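You operate a simulated robot arm through the tools that you are given. There is no shell and no other tool. Be economical: measure what you need, move in short steps, check, and stop when the job is done.

Carry out the task below with a simulated robot arm. There is one attempt and no reset: what you move stays moved.

## Task
Pile some things up. At the end: the brown cocoa tin from the laundry table top is on the washer top, with the jam jar from there on top of it and the clear dressing jar on top of that; the blue pad is on the washer top; whatever was shut is shut again. Leave all else as you found it, and nothing knocked over.

The check looks at the end state, three seconds after you hand in, the way a careful person would. Anything else that was tipped, shoved, dropped, spilled or broken makes it a failure.

## Robot
A 7-joint arm with a two-finger parallel gripper, fixed in place. Base frame: the origin is at the foot of the arm, x ahead of it, y to its left, z up. Units: mm, degrees, N and s.
Its first joint turns from -166.0 to 166.0 degrees. Payload 4.4 kg.
The tool frame sits at the grasp point between the pads (the TCP): z along the fingers, y along the line on which they close. The tips reach 23 mm beyond it. Largest opening 94 mm; finger width 38, thickness 10; the body of the gripper, 54 by 96 mm, starts 39 mm behind the TCP.
Orientation is that of the tool frame in the base frame, as a unit quaternion [x, y, z, w]. With the fingers straight down and closing along the base's y, the tool's x points along the base's -x, its y along +y and its z along -z.

## Interface
- The arm moves only by the tool play_rows. Its argument "motion" is text: rows parted by semicolons, each of 7 numbers parted by spaces: the finger opening in m, from 0 to 0.094, then the shift along the tool's x, y, z in m, then the turn, a rotation vector about the tool's x, y, z in degrees. In form: gripper tx ty tz wx wy wz; .... A call has 1 to 12 rows; each row shifts and turns the commanded pose from where the row before left it, along the tool's axes as they then stand. Each row takes 0.2 s and may step no farther than 50 mm and 8.6 degrees from the row before; otherwise, or with a gripper value out of range, the whole call is refused. A pose out of reach is approached as far as the arm can. The call stops where the force on the tool passes 40 N (or 10 N more than at its start, if that is more) or the arm is blocked; 0.2 s more then pass. Each finger travels about 72 mm/s and halts on what it meets, pressing with about 22 N; the grip force reading is that of the motor and also rises with nothing between the fingers. The clock runs only during rows and for 0.2 s after the last one: add rows that do not move to give the fingers time. The reply holds the time, the measured pose of the TCP, the force on the tool along the base axes, the opening and the grip force, in the units named above and with some noise.
- Cameras (640 x 400 px; columns grow to the right, rows downward): "scene" is fixed at [397, -508.8, 1640.9]; the picture's right is [0.91, -0.42, 0.00], its down [-0.26, -0.58, -0.77] and it looks along [0.32, 0.70, -0.63] (base axes); focal length 302 px, centre (320, 200). "wrist" rides on the gripper at [86, 16, -75] in the tool frame; the picture's right is [-0.18, 0.98, 0.00], its down [-0.58, -0.11, -0.81] and it looks along [-0.79, -0.15, 0.59] (tool axes); focal length 243 px, centre (320, 200).
- snapshot(camera): a new picture of that camera. The clock stands still meanwhile.
- pixel_to_xyz(camera, pixels): there is no depth. For up to 12 entries [column, row, z] of the newest picture of that camera ("zoom" is the newest enlarged one), the place [x, y] in the base frame at which the ray of that pixel passes the height z, good to about 2 mm, but the place of the scene camera against the robot may be out by one fixed shift of up to 12 mm in any direction. The clock stands still meanwhile.
- enlarge(camera, box): a new picture of the part [left, top, right, bottom] of that camera's present view, enlarged. The clock stands still meanwhile.
- finish_job(): hands the job in; it is judged then, once.

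Go step by step. Measure first, check grasps and placings, and put right what went wrong. The budget is 80 turns and 46 pictures, counting those below and the enlarged ones. Unless the task says otherwise, let go and move clear before handing in, and close with one line.

The tools are called after "Call:" by a JSON object that holds its "api" and its "payload". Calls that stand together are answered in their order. play_rows: Moves the arm, as the interface text tells. Its arguments: {"type":"object","properties":{"motion":{"type":"string"}},"required":["motion"]} The other tools are called the same way: snapshot (camera) takes a picture; pixel_to_xyz (camera, pixels) gives the place at which the rays of pixels pass given heights; enlarge (camera, box) takes an enlarged picture of a part of a camera's view; finish_job () hands the job in.

At the start:

```text
clock: 0.0
tcp_pos: [848.8, -15.6, 1368.6]
ee_rot: [0.0, 1.0, 0.0, 0.0]
ft_force: [-0.4, 0.0, 0.9]
grip_width: 94.0
grasp_force: 0.0
```

scene: 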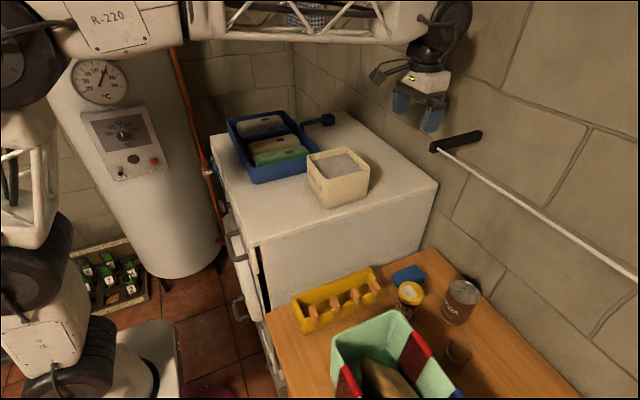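
wrist: 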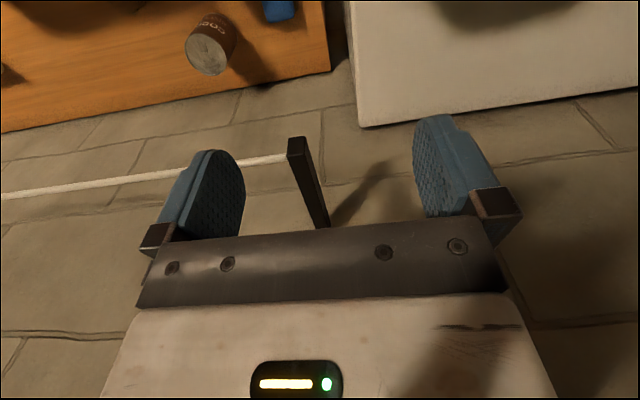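

The scene shows the table with the tin at about (460,300), a yellow-labelled jar at (408,295), a small dark thing at (457,353) and the blue pad at (407,275). I'll enlarge the table and the washer first.

Call:
{"api": "enlarge", "payload": {"camera": "scene", "box": [260, 240, 516, 400]}}

Call:
{"api": "enlarge", "payload": {"camera": "scene", "box": [190, 90, 446, 250]}}

```text
2.50 times, centred on (388, 320) of scene
```

zoom: 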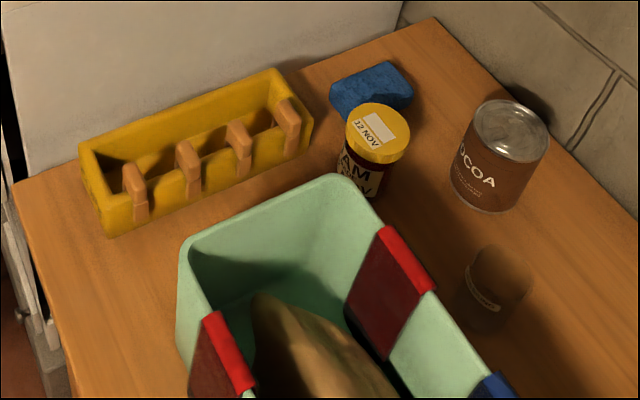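

```text
2.50 times, centred on (318, 170) of scene
```

zoom: 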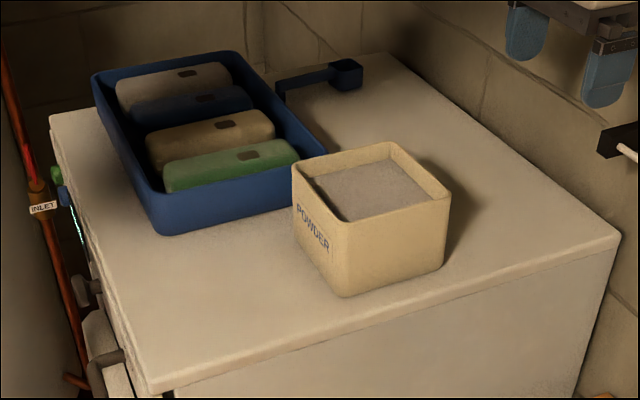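

The blue pad sits behind the jam jar, the clear jar is nearest the camera on the right of the table, and the front of the washer top is free. I'll measure positions from the enlarged pictures.

Call:
{"api": "pixel_to_xyz", "payload": {"camera": "scene", "pixels": [[454, 323, 860], [465, 289, 960], [404, 319, 860], [411, 290, 940], [452, 371, 860], [461, 343, 930], [406, 287, 860], [439, 249, 860], [266, 313, 860], [254, 246, 1000], [438, 183, 1000], [212, 137, 1000]]}}

Call:
{"api": "snapshot", "payload": {"camera": "wrist"}}

```text
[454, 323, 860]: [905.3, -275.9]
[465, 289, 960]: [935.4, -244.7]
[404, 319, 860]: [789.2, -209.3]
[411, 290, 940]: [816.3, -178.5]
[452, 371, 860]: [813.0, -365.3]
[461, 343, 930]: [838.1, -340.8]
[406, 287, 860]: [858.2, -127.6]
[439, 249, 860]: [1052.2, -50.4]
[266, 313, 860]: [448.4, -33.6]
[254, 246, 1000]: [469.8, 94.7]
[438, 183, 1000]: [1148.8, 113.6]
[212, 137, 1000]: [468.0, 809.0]
```

```text
41 pictures are left
```

wrist: 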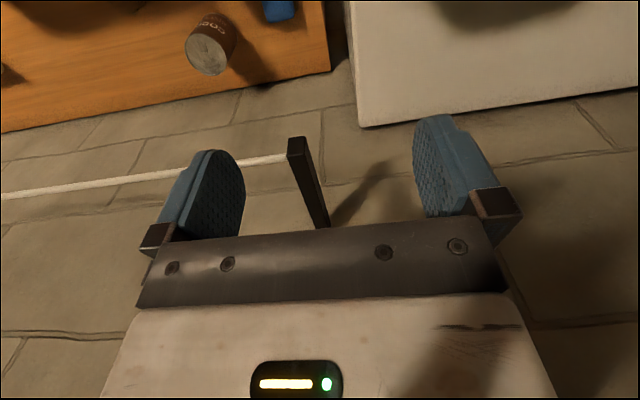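

The tin is near (918,-260), jam near (805,-195), clear jar near (828,-350), as rough scene estimates. I'll move the wrist camera over the table for a second viewpoint.

Call:
{"api": "play_rows", "payload": {"motion": "0.094 0.0243 -0.0307 0.0171 0 0 0;0.094 0.0243 -0.0307 0.0171 0 0 0;0.094 0.0243 -0.0307 0.0171 0 0 0;0.094 0.0243 -0.0307 0.0171 0 0 0;0.094 0.0243 -0.0307 0.0171 0 0 0;0.094 0.0243 -0.0307 0.0171 0 0 0;0.094 0.0243 -0.0307 0.0171 0 0 0;0.094 0 0 0 0 0 0"}}

Call:
{"api": "snapshot", "payload": {"camera": "wrist"}}

```text
clock: 1.8
tcp_pos: [681.0, -228.4, 1250.2]
ee_rot: [0.0, 1.0, 0.001, -0.001]
ft_force: [-0.6, -0.5, 1.0]
grip_width: 93.8
grasp_force: 0.2
```

```text
40 pictures are left
```

wrist: 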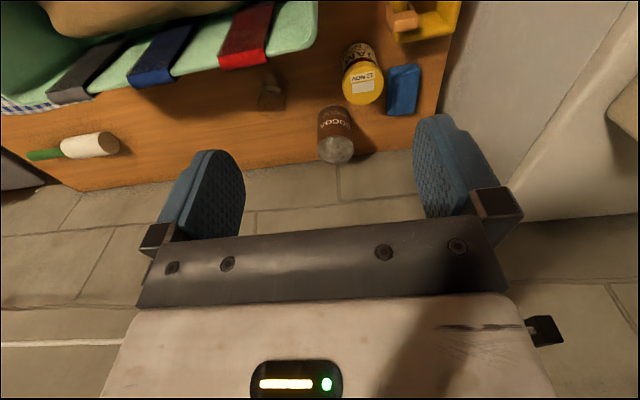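

Wrist view shows tin at (336,135), jam at (362,75), clear jar at (271,92), pad at (403,90). I'll enlarge this region for measurement.

Call:
{"api": "enlarge", "payload": {"camera": "wrist", "box": [232, 20, 456, 160]}}

```text
2.86 times, centred on (344, 90) of wrist
```

zoom: 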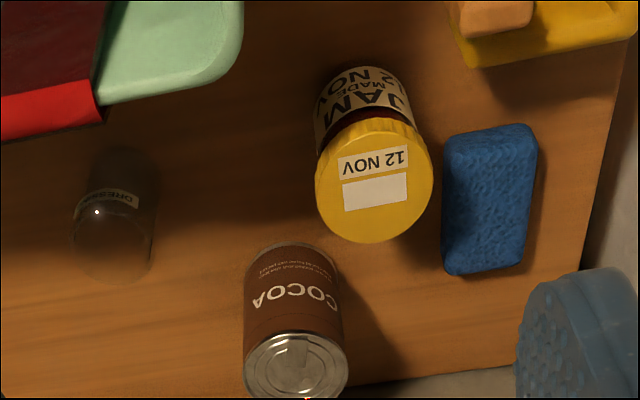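

Measuring tin, jam, clear jar and pad edges from this zoom at several candidate heights.

Call:
{"api": "pixel_to_xyz", "payload": {"camera": "zoom", "pixels": [[290, 244, 860], [296, 367, 940], [296, 367, 960], [296, 367, 980], [244, 367, 960], [348, 367, 960], [362, 66, 860], [374, 182, 930], [374, 182, 950], [374, 182, 970], [316, 182, 950], [433, 182, 950]]}}

Call:
{"api": "pixel_to_xyz", "payload": {"camera": "zoom", "pixels": [[122, 150, 860], [110, 252, 920], [110, 252, 940], [110, 252, 960], [72, 250, 940], [152, 250, 940], [447, 130, 890], [537, 130, 890], [445, 275, 890], [520, 265, 890], [98, 195, 860], [490, 123, 860]]}}

Call:
{"api": "enlarge", "payload": {"camera": "scene", "box": [380, 250, 508, 330]}}

```text
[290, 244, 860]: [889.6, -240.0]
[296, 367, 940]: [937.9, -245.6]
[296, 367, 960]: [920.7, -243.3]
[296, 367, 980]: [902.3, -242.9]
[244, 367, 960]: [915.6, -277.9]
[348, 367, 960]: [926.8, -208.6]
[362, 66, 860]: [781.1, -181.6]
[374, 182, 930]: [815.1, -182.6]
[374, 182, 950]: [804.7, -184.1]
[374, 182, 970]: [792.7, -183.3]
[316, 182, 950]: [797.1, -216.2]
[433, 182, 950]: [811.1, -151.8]
```

```text
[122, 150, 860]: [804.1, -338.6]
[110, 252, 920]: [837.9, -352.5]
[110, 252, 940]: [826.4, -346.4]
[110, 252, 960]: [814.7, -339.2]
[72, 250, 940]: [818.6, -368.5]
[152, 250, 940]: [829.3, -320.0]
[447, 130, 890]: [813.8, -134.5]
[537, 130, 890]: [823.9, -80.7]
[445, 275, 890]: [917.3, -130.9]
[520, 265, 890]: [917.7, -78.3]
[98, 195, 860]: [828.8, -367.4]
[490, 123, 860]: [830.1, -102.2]
```

```text
5.00 times, centred on (444, 290) of scene
```

zoom: 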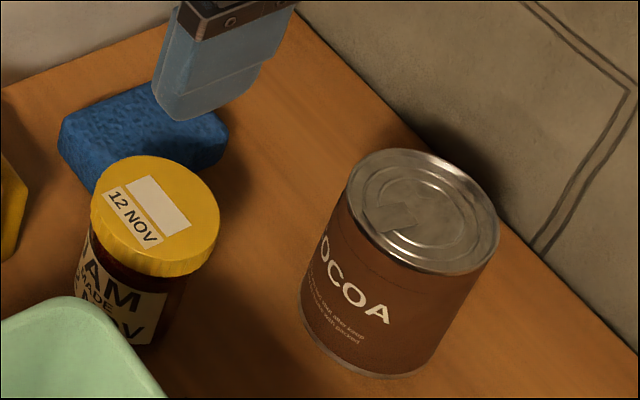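

Tin centre ≈ (924,-243), top ≈ 956, Ø≈70; jam ≈ (812,-184), top ≈ 936; clear jar ≈ (829,-349), top ≈ 935. Next I look at the washer top to measure its height and free area.

Call:
{"api": "play_rows", "payload": {"motion": "0.094 0.008 0.043 -0.005 0 0 0;0.094 0.008 0.043 -0.005 0 0 0;0.094 0.008 0.043 -0.005 0 0 0;0.094 0.008 0.043 -0.005 0 0 0;0.094 0.008 0.043 -0.005 0 0 0;0.094 0.008 0.043 -0.005 0 0 0;0.094 0.008 0.043 -0.005 0 0 0;0.094 0.008 0.043 -0.005 0 0 0;0.094 0.008 0.043 -0.005 0 0 0;0.094 0.008 0.043 -0.005 0 0 0;0.094 0 0 0 0 0 0"}}

Call:
{"api": "snapshot", "payload": {"camera": "wrist"}}

Call:
{"api": "snapshot", "payload": {"camera": "scene"}}

```text
clock: 4.2
tcp_pos: [605.6, 201.3, 1298.1]
ee_rot: [-0.001, 1.0, -0.001, 0.001]
ft_force: [-0.6, 0.4, 1.3]
grip_width: 94.0
grasp_force: 0.0
```

```text
37 pictures are left
```

wrist: 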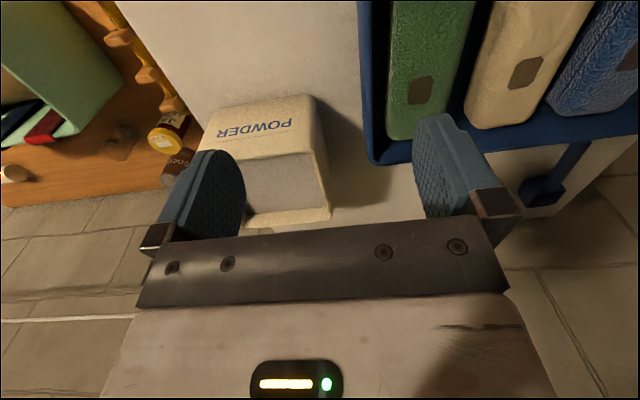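

```text
36 pictures are left
```

scene: 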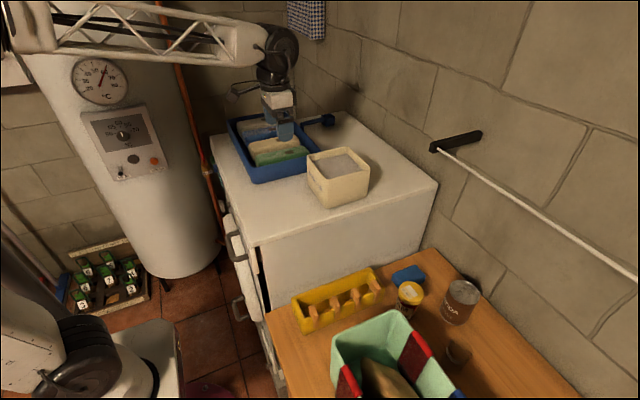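

Fixing the washer height by triangulating the powder box's bottom front corner and the tray corner in both views.

Call:
{"api": "pixel_to_xyz", "payload": {"camera": "wrist", "pixels": [[214, 108, 940], [214, 108, 980], [214, 108, 1020], [312, 96, 940], [312, 96, 980], [312, 96, 1020], [376, 163, 980], [376, 163, 1020], [376, 163, 1060]]}}

Call:
{"api": "pixel_to_xyz", "payload": {"camera": "scene", "pixels": [[325, 207, 940], [325, 207, 980], [325, 207, 1020], [308, 191, 940], [308, 191, 980], [308, 191, 1020], [316, 150, 980], [316, 150, 1020], [316, 150, 1060]]}}

Call:
{"api": "enlarge", "payload": {"camera": "wrist", "box": [128, 0, 448, 200]}}

```text
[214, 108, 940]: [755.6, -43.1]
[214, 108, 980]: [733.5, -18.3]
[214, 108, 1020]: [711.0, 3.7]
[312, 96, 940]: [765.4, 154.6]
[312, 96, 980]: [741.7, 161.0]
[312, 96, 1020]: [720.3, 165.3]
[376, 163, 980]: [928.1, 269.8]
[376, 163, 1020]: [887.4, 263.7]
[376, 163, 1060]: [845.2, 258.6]
```

```text
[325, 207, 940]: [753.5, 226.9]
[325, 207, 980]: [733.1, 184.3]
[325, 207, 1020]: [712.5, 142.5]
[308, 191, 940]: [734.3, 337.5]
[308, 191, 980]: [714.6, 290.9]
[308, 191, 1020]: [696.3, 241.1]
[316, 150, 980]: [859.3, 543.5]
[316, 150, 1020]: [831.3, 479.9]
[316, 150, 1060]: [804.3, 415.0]
```

```text
2.00 times, centred on (288, 100) of wrist
```

zoom: 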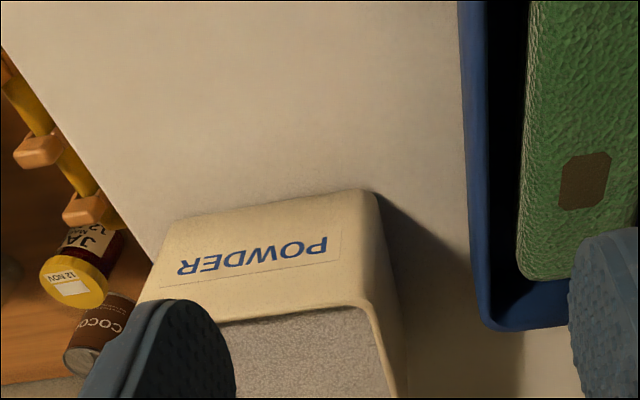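

The washer top is higher than assumed (~1100). Refining with better heights.

Call:
{"api": "pixel_to_xyz", "payload": {"camera": "wrist", "pixels": [[214, 110, 1080], [214, 110, 1100], [214, 110, 1120], [309, 95, 1080], [309, 95, 1100], [309, 95, 1120], [132, 25, 1080], [132, 25, 1100], [132, 25, 1120], [202, 126, 1080], [202, 126, 1100], [202, 126, 1120]]}}

Call:
{"api": "pixel_to_xyz", "payload": {"camera": "scene", "pixels": [[327, 208, 1080], [327, 208, 1100], [327, 208, 1120], [308, 187, 1080], [308, 187, 1100], [308, 187, 1120], [260, 244, 1080], [260, 244, 1100], [260, 244, 1120], [438, 183, 1080], [438, 183, 1100], [438, 183, 1120]]}}

```text
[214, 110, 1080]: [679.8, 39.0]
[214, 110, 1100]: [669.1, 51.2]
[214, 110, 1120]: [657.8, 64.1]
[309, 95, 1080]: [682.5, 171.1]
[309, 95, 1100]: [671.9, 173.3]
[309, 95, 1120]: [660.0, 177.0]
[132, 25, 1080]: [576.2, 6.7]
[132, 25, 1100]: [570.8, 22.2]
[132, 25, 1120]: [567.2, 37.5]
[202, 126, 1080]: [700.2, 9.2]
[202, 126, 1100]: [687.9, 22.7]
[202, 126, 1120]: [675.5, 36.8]
```

```text
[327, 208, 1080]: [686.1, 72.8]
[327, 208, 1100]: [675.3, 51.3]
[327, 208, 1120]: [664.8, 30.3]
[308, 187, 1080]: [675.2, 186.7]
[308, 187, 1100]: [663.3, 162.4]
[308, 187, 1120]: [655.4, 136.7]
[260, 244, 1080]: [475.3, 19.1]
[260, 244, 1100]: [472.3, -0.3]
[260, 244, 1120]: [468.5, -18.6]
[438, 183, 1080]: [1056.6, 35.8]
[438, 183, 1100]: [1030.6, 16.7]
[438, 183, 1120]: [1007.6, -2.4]
```

Washer top ≈ 1095; powder box occupies x≥672, y 47–173; washer edge at y≈20; tray side at y≈250. So the pad can go at about (570,182) and the stack at about (590,85). First I go above the pad's far end at (885,-106).

Call:
{"api": "play_rows", "payload": {"motion": "0.094 -0.031 -0.0341 0 0 0 0;0.094 -0.031 -0.0341 0 0 0 0;0.094 -0.031 -0.0341 0 0 0 0;0.094 -0.031 -0.0341 0 0 0 0;0.094 -0.031 -0.0341 0 0 0 0;0.094 -0.031 -0.0341 0 0 0 0;0.094 -0.031 -0.0341 0 0 0 0;0.094 -0.031 -0.0341 0 0 0 0;0.094 -0.031 -0.0341 0 0 0 0;0.094 0 0 0.049 0 0 0;0.094 0 0 0.049 0 0 0;0.094 0 0 0.049 0 0 0"}}

Call:
{"api": "play_rows", "payload": {"motion": "0.094 0 0 0.049 0 0 0;0.094 0 0 0.049 0 0 0;0.094 0 0 0 0 0 0"}}

Call:
{"api": "snapshot", "payload": {"camera": "wrist"}}

```text
clock: 6.2
tcp_pos: [872.0, -104.4, 1297.4]
ee_rot: [-0.003, 1.0, 0.002, -0.003]
ft_force: [-43.3, 13.8, 3.8]
grip_width: 94.0
grasp_force: 0.2
stopped in row 10: the force on the tool passed its limit (the readings are from after the stop); the commanded pose is now the measured one
```

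```text
clock: 6.5
tcp_pos: [874.1, -104.2, 1290.2]
ee_rot: [-0.004, 1.0, 0.002, 0.001]
ft_force: [-33.7, 0.0, -15.3]
grip_width: 94.1
grasp_force: 0.1
stopped in row 1: the force on the tool passed its limit (the readings are from after the stop); the commanded pose is now the measured one
```

```text
34 pictures are left
```

wrist: 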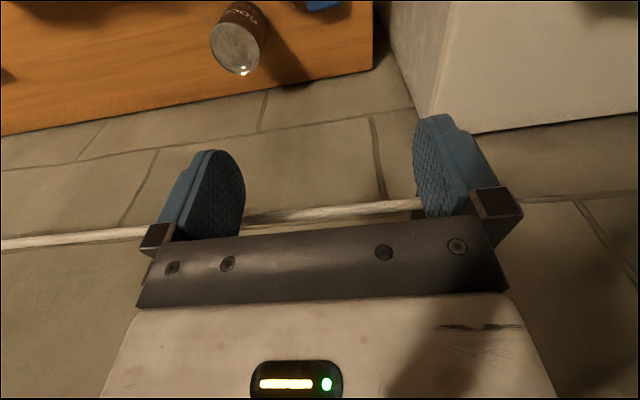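

Force of −43 N in x: the gripper has touched the rail near the right finger, (420,205) in the wrist view. Checking the scene before backing off.

Call:
{"api": "snapshot", "payload": {"camera": "scene"}}

```text
33 pictures are left
```

scene: 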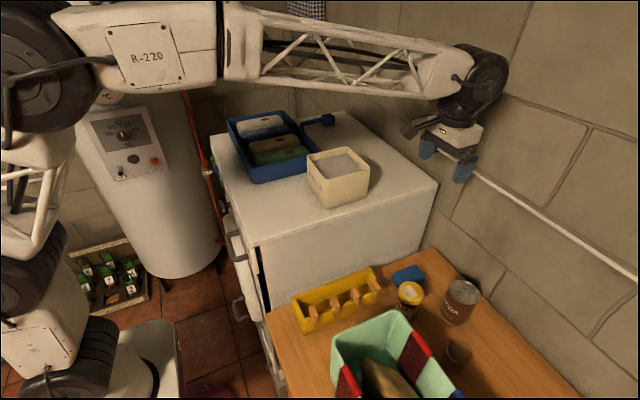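

The rod runs along −y at about x≈902, z≈1275, ending at the bracket near y≈-49. I'll back off, descend in front of it at x≈784, and work under it.

Call:
{"api": "play_rows", "payload": {"motion": "0.094 0.045 0 0 0 0 0;0.094 0.045 0 0 0 0 0;0.094 0 0 0.044 0 0 0;0.094 0 0 0.044 0 0 0;0.094 0 0 0.044 0 0 0;0.094 0 0 0.044 0 0 0;0.094 0 0 0.044 0 0 0;0.094 0 0 0.044 0 0 0;0.094 0 0 0.03 0 0 0;0.094 0 0 0 0 0 0"}}

Call:
{"api": "snapshot", "payload": {"camera": "wrist"}}

Call:
{"api": "snapshot", "payload": {"camera": "scene"}}

```text
clock: 8.8
tcp_pos: [784.6, -106.6, 994.7]
ee_rot: [-0.003, 1.0, 0.001, 0.002]
ft_force: [-0.5, 0.0, -0.8]
grip_width: 94.0
grasp_force: 0.0
```

```text
32 pictures are left
```

wrist: 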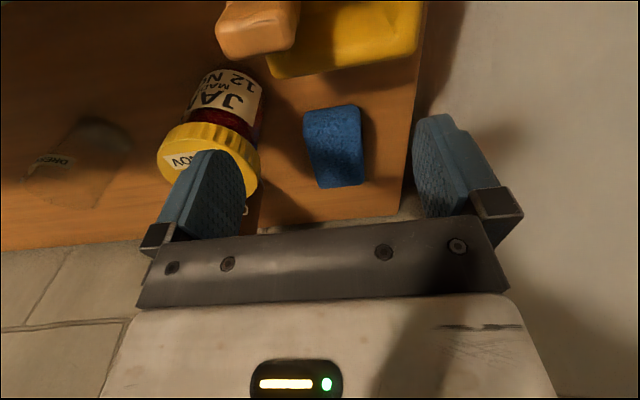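

```text
31 pictures are left
```

scene: 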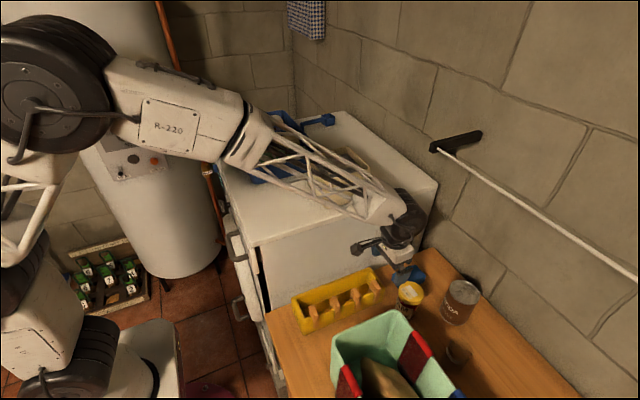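

Pad visible at (333,145) with clear space to the right; measuring pad, jam and rack edges here.

Call:
{"api": "pixel_to_xyz", "payload": {"camera": "wrist", "pixels": [[303, 112, 860], [303, 112, 890], [358, 105, 860], [358, 105, 890], [311, 150, 890], [361, 145, 890], [320, 188, 890], [364, 183, 890], [262, 170, 936], [272, 75, 860], [272, 75, 900], [415, 50, 900]]}}

Call:
{"api": "enlarge", "payload": {"camera": "wrist", "box": [150, 0, 470, 200]}}

```text
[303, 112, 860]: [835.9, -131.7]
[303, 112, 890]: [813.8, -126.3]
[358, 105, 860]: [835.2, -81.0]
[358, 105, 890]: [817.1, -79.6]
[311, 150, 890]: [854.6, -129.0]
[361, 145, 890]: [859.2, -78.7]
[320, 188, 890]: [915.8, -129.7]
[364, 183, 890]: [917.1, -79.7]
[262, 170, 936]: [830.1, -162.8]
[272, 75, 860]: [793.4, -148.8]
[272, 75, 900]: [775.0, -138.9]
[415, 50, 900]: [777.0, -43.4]
```

```text
2.00 times, centred on (310, 100) of wrist
```

zoom: 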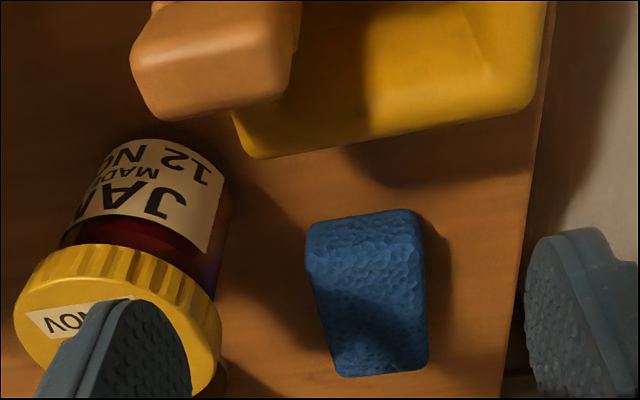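

Pad ≈ x 832–912, y −131…−79. Moving to (880,-105) and down to z≈892 for the grasp.

Call:
{"api": "play_rows", "payload": {"motion": "0.08 -0.048 0.001 0 0 0 0;0.08 -0.047 0 0 0 0 0;0.08 0 0 0.04 0 0 0;0.08 0 0 0.04 0 0 0;0.08 0 0 0.022 0 0 0;0.08 0 0 0 0 0 0"}}

Call:
{"api": "snapshot", "payload": {"camera": "wrist"}}

```text
clock: 10.2
tcp_pos: [877.9, -102.3, 894.1]
ee_rot: [-0.003, 1.0, 0.001, 0.003]
ft_force: [-0.4, 0.7, -0.3]
grip_width: 80.0
grasp_force: 0.0
```

```text
29 pictures are left
```

wrist: 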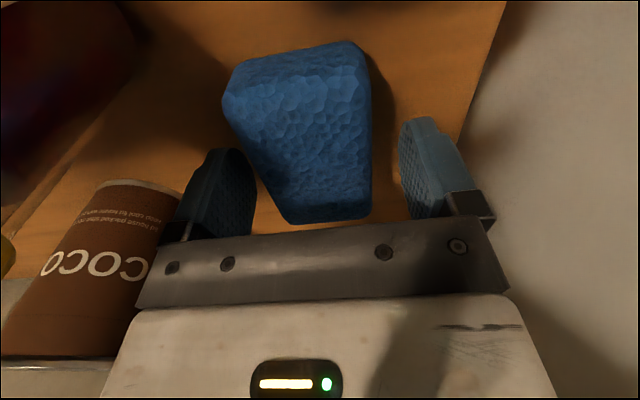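

Pad sits between the fingers with a small gap both sides. Lower 4 mm and close.

Call:
{"api": "play_rows", "payload": {"motion": "0.08 0 -0.002 0.004 0 0 0;0.03 0 0 0 0 0 0;0.03 0 0 0 0 0 0;0.03 0 0 0 0 0 0;0.03 0 0 0 0 0 0"}}

```text
clock: 11.3
tcp_pos: [878.9, -105.1, 889.8]
ee_rot: [-0.003, 1.0, 0.001, 0.003]
ft_force: [-0.1, 0.1, -0.7]
grip_width: 53.8
grasp_force: 21.9
```

Grasped (53.8 mm, 22 N). Lift, retreat under the rod, then rise to z≈1250.

Call:
{"api": "play_rows", "payload": {"motion": "0.03 0 0 -0.03 0 0 0;0.03 0 0 -0.035 0 0 0;0.03 0 0 -0.035 0 0 0;0.03 0.048 0 0 0 0 0;0.03 0.048 0 0 0 0 0;0.03 0.024 0 0 0 0 0;0.03 0 0 -0.044 0 0 0;0.03 0 0 -0.044 0 0 0;0.03 0 0 -0.044 0 0 0;0.03 0 0 -0.044 0 0 0;0.03 0 0 -0.044 0 0 0;0.03 0 0 -0.044 0 0 0"}}

Call:
{"api": "play_rows", "payload": {"motion": "0.03 0.027 0.041 0 0 0 0;0.03 0.027 0.041 0 0 0 0;0.03 0.027 0.041 0 0 0 0;0.03 0.027 0.041 0 0 0 0;0.03 0.027 0.041 0 0 0 0;0.03 0.027 0.041 0 0 0 0;0.03 0.02 0.041 0 0 0 0;0.03 0 0 0.04 0 0 0;0.03 0 0 0.03 0 0 0;0.03 0 0 0 0 0 0"}}

Call:
{"api": "snapshot", "payload": {"camera": "wrist"}}

Call:
{"api": "snapshot", "payload": {"camera": "scene"}}

```text
clock: 13.9
tcp_pos: [755.2, -110.1, 1255.4]
ee_rot: [-0.004, 1.0, 0.0, 0.002]
ft_force: [-0.1, -0.3, -0.6]
grip_width: 54.1
grasp_force: 22.0
```

```text
clock: 16.1
tcp_pos: [575.4, 180.1, 1185.2]
ee_rot: [-0.003, 1.0, 0.002, 0.003]
ft_force: [-1.5, 0.0, -0.4]
grip_width: 54.0
grasp_force: 21.9
```

```text
28 pictures are left
```

wrist: 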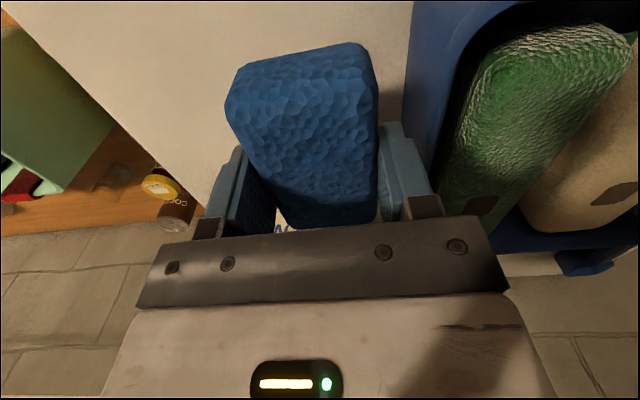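

```text
27 pictures are left
```

scene: 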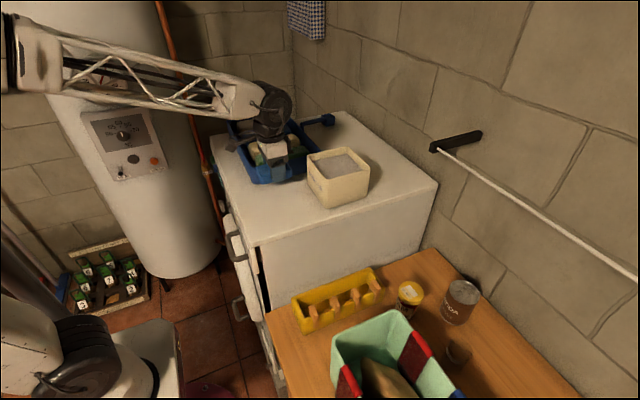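

Pad held over the washer; checking tray's near edge (405,120)/(412,0) against the gripper.

Call:
{"api": "pixel_to_xyz", "payload": {"camera": "wrist", "pixels": [[405, 110, 1095], [410, 20, 1095], [440, 170, 1165], [436, 185, 1165], [440, 60, 1165], [20, 20, 1095], [205, 207, 1095]]}}

```text
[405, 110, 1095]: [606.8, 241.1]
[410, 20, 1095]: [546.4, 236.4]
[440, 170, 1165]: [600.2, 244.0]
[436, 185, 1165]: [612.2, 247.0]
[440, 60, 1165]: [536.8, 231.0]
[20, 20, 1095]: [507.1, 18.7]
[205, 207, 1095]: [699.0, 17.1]
```

Shift 12 mm away from the tray, then descend in small steps to contact.

Call:
{"api": "play_rows", "payload": {"motion": "0.03 0 -0.012 0.02 0 0 0;0.03 0 0 0.02 0 0 0;0.03 0 0 0.008 0 0 0;0.03 0 0 0.004 0 0 0;0.03 0 0 0.004 0 0 0;0.03 0 0 0.002 0 0 0;0.03 0 0 0 0 0 0"}}

```text
clock: 17.8
tcp_pos: [576.8, 168.2, 1128.6]
ee_rot: [-0.005, 1.0, 0.002, 0.005]
ft_force: [7.0, 5.1, 35.3]
grip_width: 54.5
grasp_force: 21.6
```

Contact (35 N). Easing up 2 mm, releasing to 70 mm, and rising.

Call:
{"api": "play_rows", "payload": {"motion": "0.03 0 0 -0.002 0 0 0;0.03 0 0 -0.001 0 0 0;0.07 0 0 0 0 0 0;0.07 0 0 0 0 0 0;0.07 0 0 -0.02 0 0 0;0.07 0 0 -0.04 0 0 0;0.07 0 0 -0.04 0 0 0;0.07 0 0 -0.04 0 0 0;0.07 0 0 0 0 0 0"}}

Call:
{"api": "snapshot", "payload": {"camera": "wrist"}}

```text
clock: 19.8
tcp_pos: [576.2, 170.3, 1268.4]
ee_rot: [-0.004, 1.0, 0.001, 0.003]
ft_force: [-0.4, -0.6, 0.0]
grip_width: 70.1
grasp_force: 0.0
```

```text
26 pictures are left
```

wrist: 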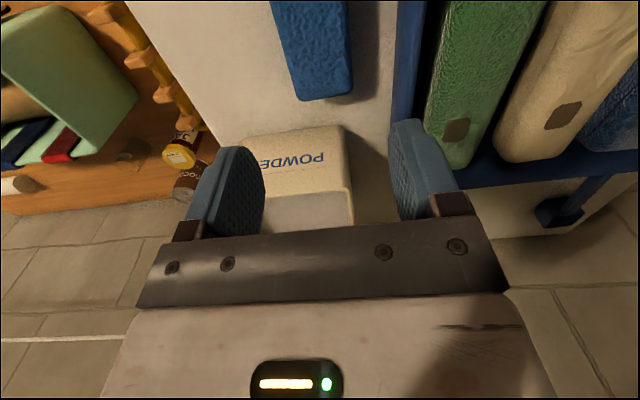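

Pad is placed neatly. Now to the tin: travel back, descend in front of the rod and go under it to (924,-243).

Call:
{"api": "play_rows", "payload": {"motion": "0.094 -0.0297 -0.0394 0 0 0 0;0.094 -0.0297 -0.0394 0 0 0 0;0.094 -0.0297 -0.0394 0 0 0 0;0.094 -0.0297 -0.0394 0 0 0 0;0.094 -0.0297 -0.0394 0 0 0 0;0.094 -0.0297 -0.0394 0 0 0 0;0.094 -0.0297 -0.0394 0 0 0 0;0.094 0 0 0.046 0 0 0;0.094 0 0 0.046 0 0 0;0.094 0 0 0.046 0 0 0;0.094 0 0 0.046 0 0 0;0.094 0 0 0.046 0 0 0"}}

Call:
{"api": "play_rows", "payload": {"motion": "0.094 0 -0.0335 0.043 0 0 0;0.094 0 -0.0345 0 0 0 0;0.094 0 -0.0345 0 0 0 0;0.094 0 -0.0345 0 0 0 0;0.094 -0.03 0 0 0 0 0;0.094 0 0 0 0 0 0"}}

Call:
{"api": "snapshot", "payload": {"camera": "wrist"}}

```text
clock: 22.4
tcp_pos: [785.2, -107.8, 1040.7]
ee_rot: [-0.003, 1.0, 0.002, 0.002]
ft_force: [-0.1, -0.2, 1.2]
grip_width: 93.9
grasp_force: 0.1
```

```text
refused: row 1 steps farther than a row can; nothing moved
```

```text
25 pictures are left
```

wrist: 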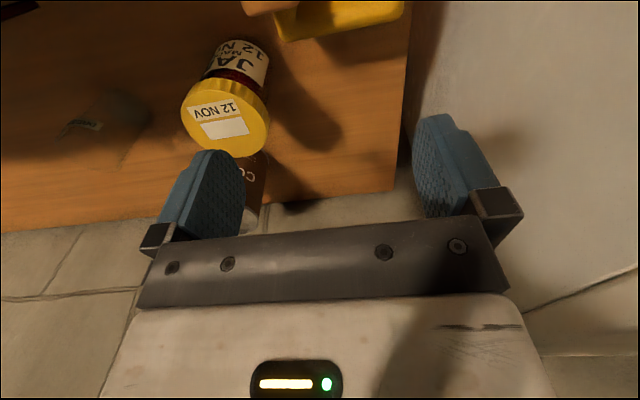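

Redo with smaller steps: sideways to y≈−244 and down to z≈995.

Call:
{"api": "play_rows", "payload": {"motion": "0.094 0 -0.0345 0.022 0 0 0;0.094 0 -0.0345 0.022 0 0 0;0.094 0 -0.0345 0 0 0 0;0.094 0 -0.033 0 0 0 0;0.094 -0.03 0 0 0 0 0;0.094 0 0 0 0 0 0"}}

Call:
{"api": "snapshot", "payload": {"camera": "wrist"}}

```text
clock: 23.8
tcp_pos: [818.2, -246.0, 997.9]
ee_rot: [-0.003, 1.0, 0.001, 0.003]
ft_force: [0.6, 0.4, -1.0]
grip_width: 93.8
grasp_force: 0.0
```

```text
24 pictures are left
```

wrist: 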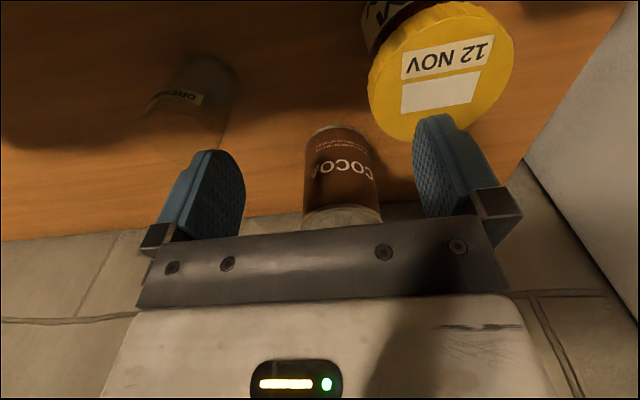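

Measuring tin and jam from this close view.

Call:
{"api": "pixel_to_xyz", "payload": {"camera": "wrist", "pixels": [[333, 125, 860], [303, 214, 955], [381, 210, 955], [340, 205, 955], [369, 80, 936], [514, 45, 936], [455, 140, 936], [443, 72, 936], [223, 65, 860], [160, 130, 935], [225, 130, 935]]}}

```text
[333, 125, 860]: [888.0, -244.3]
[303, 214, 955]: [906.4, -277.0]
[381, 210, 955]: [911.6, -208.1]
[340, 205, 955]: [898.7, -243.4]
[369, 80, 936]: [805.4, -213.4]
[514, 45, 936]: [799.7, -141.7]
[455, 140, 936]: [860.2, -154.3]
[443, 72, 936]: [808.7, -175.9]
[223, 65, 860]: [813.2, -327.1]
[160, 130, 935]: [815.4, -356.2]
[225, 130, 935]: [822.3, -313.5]
```

Tin centre ≈ (923,-243). Moving over it at z≈988, then down to 928.

Call:
{"api": "play_rows", "payload": {"motion": "0.094 -0.035 0.003 0.01 0 0 0;0.094 -0.035 0 0 0 0 0;0.094 -0.035 0 0 0 0 0;0.094 0 0 0 0 0 0"}}

Call:
{"api": "snapshot", "payload": {"camera": "wrist"}}

```text
clock: 24.8
tcp_pos: [924.7, -238.9, 988.1]
ee_rot: [-0.004, 1.0, 0.001, 0.003]
ft_force: [0.0, -0.5, -0.2]
grip_width: 94.0
grasp_force: 0.0
```

```text
23 pictures are left
```

wrist: 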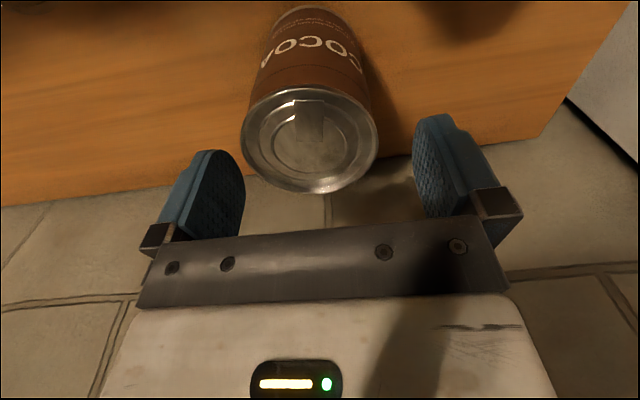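

Rim spans (242–378,140); checking its centre before going down.

Call:
{"api": "pixel_to_xyz", "payload": {"camera": "wrist", "pixels": [[242, 145, 955], [378, 130, 955], [303, 88, 955], [318, 192, 955], [315, 8, 860]]}}

```text
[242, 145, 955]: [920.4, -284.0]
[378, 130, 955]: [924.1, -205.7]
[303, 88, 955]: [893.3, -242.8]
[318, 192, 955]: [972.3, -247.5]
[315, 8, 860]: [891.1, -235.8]
```

Rim is ~78 mm wide, centre ≈ (932,-245). Centring and descending slowly to z≈928.

Call:
{"api": "play_rows", "payload": {"motion": "0.094 -0.007 -0.006 0 0 0 0;0.094 0 0 0.02 0 0 0;0.094 0 0 0.02 0 0 0;0.094 0 0 0.02 0 0 0;0.094 0 0 0 0 0 0"}}

Call:
{"api": "play_rows", "payload": {"motion": "0.06 0 0 0 0 0 0;0.06 0 0 0 0 0 0;0.06 0 0 0 0 0 0;0.06 0 0 0 0 0 0"}}

Call:
{"api": "snapshot", "payload": {"camera": "wrist"}}

```text
clock: 25.9
tcp_pos: [931.6, -244.5, 927.2]
ee_rot: [-0.004, 1.0, 0.001, 0.002]
ft_force: [-0.5, -0.3, 0.3]
grip_width: 94.0
grasp_force: 0.2
```

```text
clock: 26.9
tcp_pos: [931.3, -243.2, 926.6]
ee_rot: [-0.004, 1.0, 0.001, 0.002]
ft_force: [1.6, 1.1, 0.3]
grip_width: 72.1
grasp_force: 21.7
```

```text
22 pictures are left
```

wrist: 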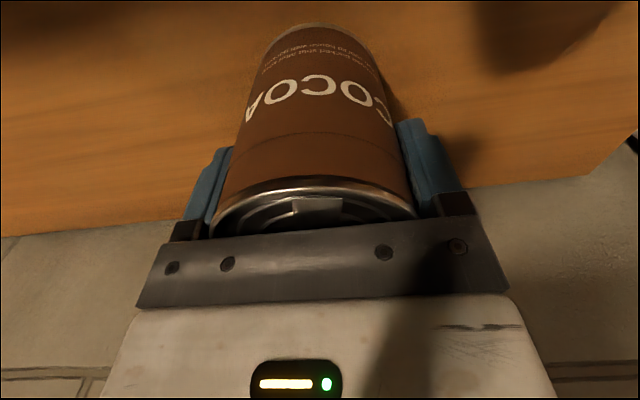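

Tin gripped (72 mm, 22 N). Lift to z≈985, then carry sideways over the cleared pad spot to y≈−82.

Call:
{"api": "play_rows", "payload": {"motion": "0.06 0 0 -0.01 0 0 0;0.06 0 0 -0.024 0 0 0;0.06 0 0 -0.024 0 0 0;0.06 0 0.03 0 0 0 0;0.06 0 0.044 0 0 0 0;0.06 0 0.044 0 0 0 0;0.06 0 0.044 0 0 0 0;0.06 0.035 0 0 0 0 0;0.06 0.04 0 0 0 0 0;0.06 0 0 0 0 0 0"}}

Call:
{"api": "snapshot", "payload": {"camera": "scene"}}

Call:
{"api": "snapshot", "payload": {"camera": "wrist"}}

```text
clock: 29.1
tcp_pos: [849.8, -83.1, 982.7]
ee_rot: [-0.004, 1.0, 0.001, 0.002]
ft_force: [0.2, 0.5, -4.7]
grip_width: 71.8
grasp_force: 22.3
```

```text
21 pictures are left
```

scene: 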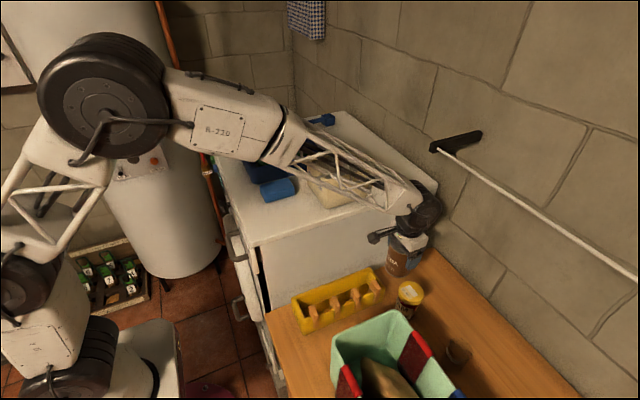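

```text
20 pictures are left
```

wrist: 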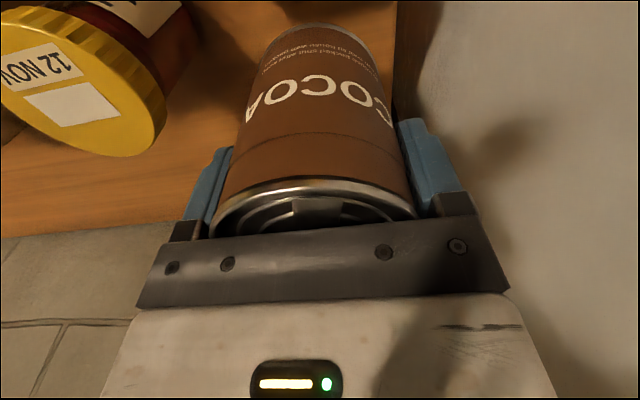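

Tin held clear. Rise a little, back to x≈770, rise to z≈1275, then carry to above (590,78).

Call:
{"api": "play_rows", "payload": {"motion": "0.06 0 0 -0.03 0 0 0;0.06 0.04 0 0 0 0 0;0.06 0.04 0 0 0 0 0;0.06 0 0 -0.044 0 0 0;0.06 0 0 -0.044 0 0 0;0.06 0 0 -0.044 0 0 0;0.06 0 0 -0.044 0 0 0;0.06 0 0 -0.044 0 0 0;0.06 0 0 -0.044 0 0 0;0.06 0 0 0 0 0 0"}}

Call:
{"api": "play_rows", "payload": {"motion": "0.06 0.036 0.032 0 0 0 0;0.06 0.036 0.032 0 0 0 0;0.06 0.036 0.032 0 0 0 0;0.06 0.036 0.032 0 0 0 0;0.06 0.036 0.032 0 0 0 0;0.06 0 0 0.03 0 0 0;0.06 0 0 0.03 0 0 0;0.06 0 0 0 0 0 0"}}

Call:
{"api": "snapshot", "payload": {"camera": "wrist"}}

Call:
{"api": "snapshot", "payload": {"camera": "scene"}}

```text
clock: 31.4
tcp_pos: [774.5, -82.4, 1277.5]
ee_rot: [-0.003, 1.0, 0.001, 0.002]
ft_force: [0.0, 0.3, -4.0]
grip_width: 72.2
grasp_force: 21.7
```

```text
clock: 33.1
tcp_pos: [595.1, 72.9, 1216.5]
ee_rot: [-0.003, 1.0, 0.002, 0.002]
ft_force: [0.1, -0.6, -4.2]
grip_width: 72.4
grasp_force: 22.1
```

```text
19 pictures are left
```

wrist: 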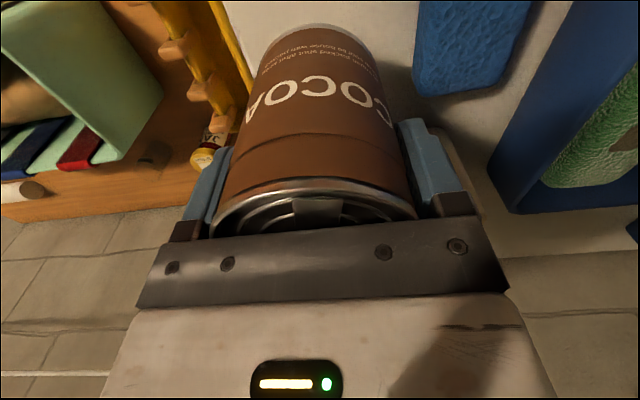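

```text
18 pictures are left
```

scene: 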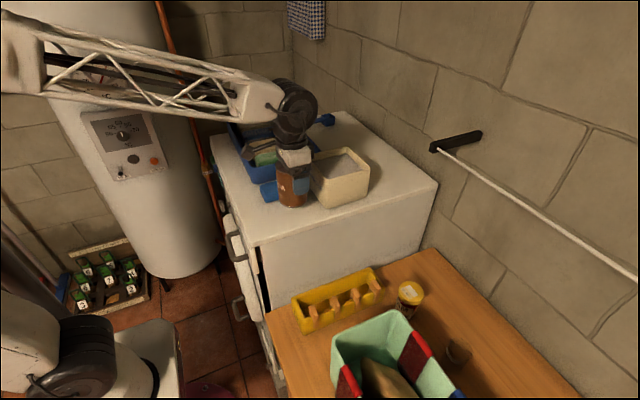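

Aligning to (590,78) and descending slowly to contact near z≈1164.

Call:
{"api": "play_rows", "payload": {"motion": "0.06 0.005 0.005 0.02 0 0 0;0.06 0 0 0.02 0 0 0;0.06 0 0 0.006 0 0 0;0.06 0 0 0.003 0 0 0;0.06 0 0 0.002 0 0 0;0.06 0 0 0 0 0 0"}}

```text
clock: 34.5
tcp_pos: [587.1, 80.3, 1167.1]
ee_rot: [-0.004, 1.0, 0.002, 0.003]
ft_force: [-3.5, -3.0, 6.8]
grip_width: 71.9
grasp_force: 21.8
```

Contact begun at z≈1167. Release gently to 84 mm and rise.

Call:
{"api": "play_rows", "payload": {"motion": "0.06 0 0 0.0005 0 0 0;0.06 0 0 0 0 0 0;0.084 0 0 0 0 0 0;0.084 0 0 0 0 0 0;0.084 0 0 -0.02 0 0 0;0.084 0 0 -0.04 0 0 0;0.084 0 0 -0.04 0 0 0;0.084 0 0 -0.04 0 0 0;0.084 0 0 0 0 0 0"}}

Call:
{"api": "snapshot", "payload": {"camera": "wrist"}}

```text
clock: 36.5
tcp_pos: [587.8, 80.5, 1305.7]
ee_rot: [-0.003, 1.0, 0.0, 0.003]
ft_force: [0.2, 0.5, -0.6]
grip_width: 84.2
grasp_force: 0.1
```

```text
17 pictures are left
```

wrist: 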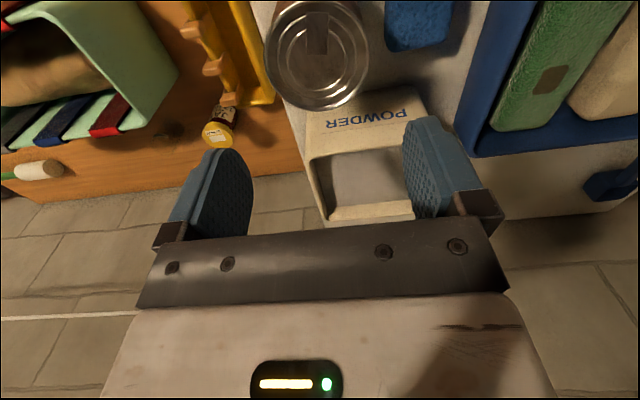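

Tin stands upright on the washer. Determining its top height from the ray through its lid centre (317,55).

Call:
{"api": "pixel_to_xyz", "payload": {"camera": "wrist", "pixels": [[317, 54, 1185], [317, 54, 1195], [317, 54, 1205], [266, 55, 1195], [369, 50, 1195], [317, 110, 1195], [311, 0, 1195]]}}

```text
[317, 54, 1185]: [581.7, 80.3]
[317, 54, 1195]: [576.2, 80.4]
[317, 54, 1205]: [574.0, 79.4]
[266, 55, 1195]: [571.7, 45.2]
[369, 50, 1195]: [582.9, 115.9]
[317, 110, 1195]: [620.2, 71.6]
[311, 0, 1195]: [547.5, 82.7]
```

Tin top ≈ 1195, centre ≈ (586,80). Now to the jam: travel to (740,-180) and lower for a close measurement.

Call:
{"api": "play_rows", "payload": {"motion": "0.094 -0.0217 -0.0372 0 0 0 0;0.094 -0.0217 -0.0372 0 0 0 0;0.094 -0.0217 -0.0372 0 0 0 0;0.094 -0.0217 -0.0372 0 0 0 0;0.094 -0.0217 -0.0372 0 0 0 0;0.094 -0.0217 -0.0372 0 0 0 0;0.094 -0.0217 -0.0372 0 0 0 0;0.094 0 0 0.044 0 0 0;0.094 0 0 0.044 0 0 0;0.094 0 0 0.044 0 0 0;0.094 0 0 0.044 0 0 0;0.094 0 0 0.044 0 0 0"}}

Call:
{"api": "play_rows", "payload": {"motion": "0.094 -0.035 0 0.02 0 0 0;0.094 -0.03 0 0.02 0 0 0;0.094 0 0 0.02 0 0 0;0.094 0 0 0 0 0 0"}}

Call:
{"api": "snapshot", "payload": {"camera": "wrist"}}

```text
clock: 39.1
tcp_pos: [742.3, -178.9, 1084.2]
ee_rot: [-0.003, 1.0, 0.001, 0.003]
ft_force: [0.3, 0.4, 0.7]
grip_width: 94.0
grasp_force: 0.1
```

```text
clock: 40.1
tcp_pos: [805.7, -175.5, 1025.5]
ee_rot: [-0.003, 1.0, 0.001, 0.002]
ft_force: [-0.7, 0.6, 0.1]
grip_width: 93.9
grasp_force: 0.2
```

```text
16 pictures are left
```

wrist: 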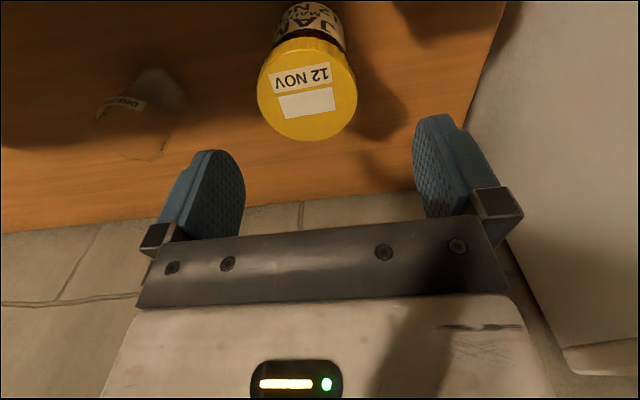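

Measuring the lid and the clear jar here.

Call:
{"api": "pixel_to_xyz", "payload": {"camera": "wrist", "pixels": [[257, 92, 936], [357, 85, 936], [310, 140, 936], [305, 40, 936], [257, 92, 950], [357, 85, 950], [310, 140, 950], [305, 40, 950], [160, 68, 860], [98, 125, 935], [165, 140, 935]]}}

Call:
{"api": "enlarge", "payload": {"camera": "wrist", "box": [70, 30, 230, 190]}}

```text
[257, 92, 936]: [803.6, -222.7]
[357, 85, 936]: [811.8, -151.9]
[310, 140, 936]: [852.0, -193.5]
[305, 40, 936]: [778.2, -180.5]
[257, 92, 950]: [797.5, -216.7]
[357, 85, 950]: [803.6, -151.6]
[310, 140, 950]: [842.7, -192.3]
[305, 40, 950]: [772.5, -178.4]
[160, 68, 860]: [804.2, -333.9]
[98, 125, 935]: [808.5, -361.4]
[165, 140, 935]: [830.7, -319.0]
```

```text
2.50 times, centred on (150, 110) of wrist
```

zoom: 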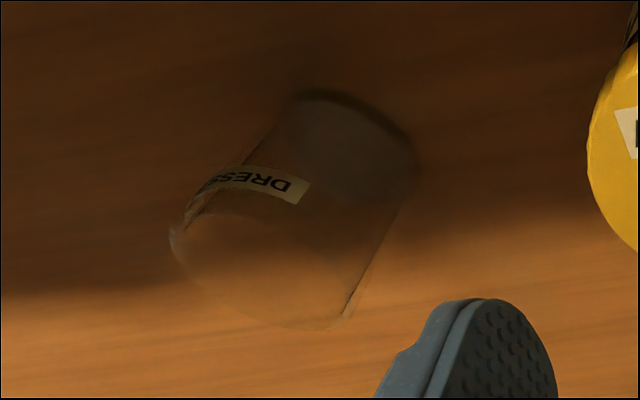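

Jam centre ≈ (812,-186), lid top ≈ 940. Centring and descending to z≈922, then closing.

Call:
{"api": "play_rows", "payload": {"motion": "0.094 -0.006 -0.0105 0.02 0 0 0;0.094 0 0 0.03 0 0 0;0.094 0 0 0.03 0 0 0;0.094 0 0 0.023 0 0 0;0.094 0 0 0 0 0 0"}}

Call:
{"api": "play_rows", "payload": {"motion": "0.05 0 0 0 0 0 0;0.05 0 0 0 0 0 0;0.05 0 0 0 0 0 0;0.05 0 0 0 0 0 0;0.05 0 0 0 0 0 0"}}

Call:
{"api": "snapshot", "payload": {"camera": "wrist"}}

```text
clock: 41.4
tcp_pos: [814.3, -185.6, 921.9]
ee_rot: [-0.003, 1.0, 0.001, 0.003]
ft_force: [0.1, -0.3, 0.5]
grip_width: 94.0
grasp_force: 0.0
```

```text
clock: 42.5
tcp_pos: [814.2, -186.2, 923.8]
ee_rot: [-0.003, 1.0, 0.001, 0.003]
ft_force: [1.5, 1.8, 0.8]
grip_width: 62.3
grasp_force: 22.3
```

```text
14 pictures are left
```

wrist: 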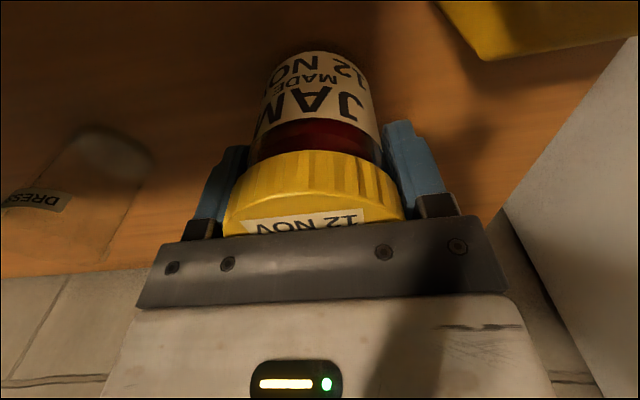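

Jam gripped by the lid (62 mm). Checking its bottom near edge (318,50) for the in-grasp x offset, then lifting.

Call:
{"api": "pixel_to_xyz", "payload": {"camera": "wrist", "pixels": [[318, 50, 860], [262, 100, 860], [312, 152, 930], [312, 152, 940]]}}

Call:
{"api": "play_rows", "payload": {"motion": "0.05 0 0 -0.01 0 0 0;0.05 0 0 -0.03 0 0 0;0.05 0 0 -0.04 0 0 0;0.05 0.03 0 -0.035 0 0 0;0.05 0.03 0 -0.035 0 0 0;0.05 0 0 -0.045 0 0 0;0.05 0 0 -0.045 0 0 0;0.05 0 0 -0.045 0 0 0;0.05 0 0 -0.045 0 0 0;0.05 0 0 -0.045 0 0 0;0.05 0 0 -0.045 0 0 0;0.05 0 0 0 0 0 0"}}

```text
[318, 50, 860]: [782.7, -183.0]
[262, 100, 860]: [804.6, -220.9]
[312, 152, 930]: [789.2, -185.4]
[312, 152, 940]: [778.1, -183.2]
```

```text
clock: 45.1
tcp_pos: [750.1, -189.3, 1342.3]
ee_rot: [-0.002, 1.0, 0.001, 0.003]
ft_force: [0.0, 0.1, -2.8]
grip_width: 62.5
grasp_force: 21.7
```

Lifted. Carry to above the tin (588,80) at z≈1340.

Call:
{"api": "play_rows", "payload": {"motion": "0.05 0.0231 0.0385 0 0 0 0;0.05 0.0231 0.0385 0 0 0 0;0.05 0.0231 0.0385 0 0 0 0;0.05 0.0231 0.0385 0 0 0 0;0.05 0.0231 0.0385 0 0 0 0;0.05 0.0231 0.0385 0 0 0 0;0.05 0.0231 0.0385 0 0 0 0;0.05 0 0 0.025 0 0 0;0.05 0 0 0.025 0 0 0;0.05 0 0 0 0 0 0;0.05 0 0 0 0 0 0"}}

Call:
{"api": "snapshot", "payload": {"camera": "wrist"}}

Call:
{"api": "enlarge", "payload": {"camera": "scene", "box": [220, 110, 380, 210]}}

```text
clock: 47.5
tcp_pos: [589.0, 77.6, 1291.0]
ee_rot: [-0.004, 1.0, 0.0, 0.003]
ft_force: [-0.5, 0.1, -2.7]
grip_width: 62.2
grasp_force: 22.4
```

```text
13 pictures are left
```

wrist: 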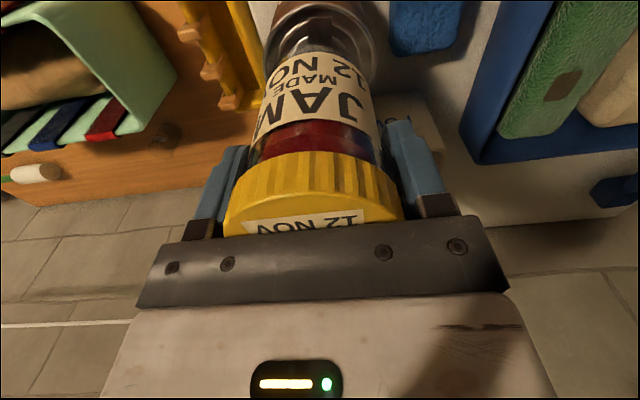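

```text
4.00 times, centred on (300, 160) of scene
```

zoom: 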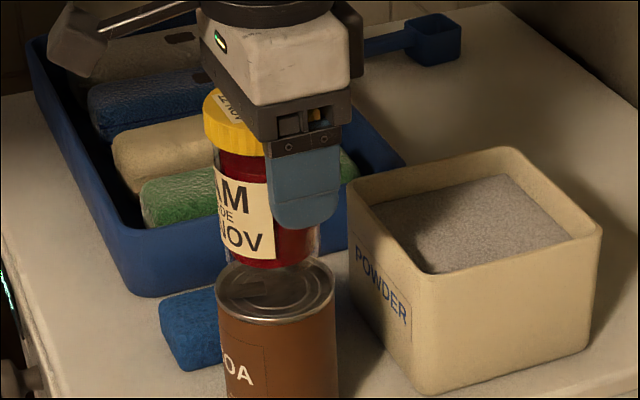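

Jam hangs directly above the tin. Adjust y +2.5 mm and descend slowly to contact near z≈1259.

Call:
{"api": "play_rows", "payload": {"motion": "0.05 0.001 0.0025 0.012 0 0 0;0.05 0 0 0.01 0 0 0;0.05 0 0 0.004 0 0 0;0.05 0 0 0.003 0 0 0;0.05 0 0 0 0 0 0"}}

```text
clock: 48.8
tcp_pos: [587.5, 80.9, 1265.8]
ee_rot: [-0.004, 1.0, 0.001, 0.004]
ft_force: [2.1, -0.2, 31.0]
grip_width: 62.0
grasp_force: 22.1
```

Contact (31 N) at z≈1266. Easing up 3 mm to shed the load.

Call:
{"api": "play_rows", "payload": {"motion": "0.05 0 0 -0.0015 0 0 0;0.05 0 0 -0.001 0 0 0;0.05 0 0 0 0 0 0"}}

Call:
{"api": "enlarge", "payload": {"camera": "scene", "box": [220, 110, 380, 210]}}

```text
clock: 49.5
tcp_pos: [585.6, 80.5, 1265.8]
ee_rot: [-0.004, 1.0, 0.0, 0.002]
ft_force: [2.2, 3.7, 6.1]
grip_width: 62.4
grasp_force: 22.3
```

```text
4.00 times, centred on (300, 160) of scene
```

zoom: 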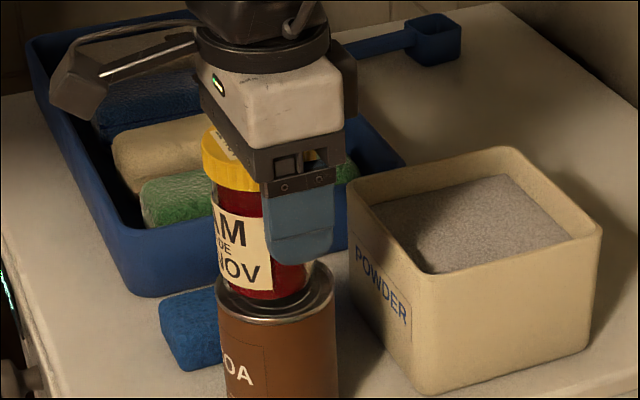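

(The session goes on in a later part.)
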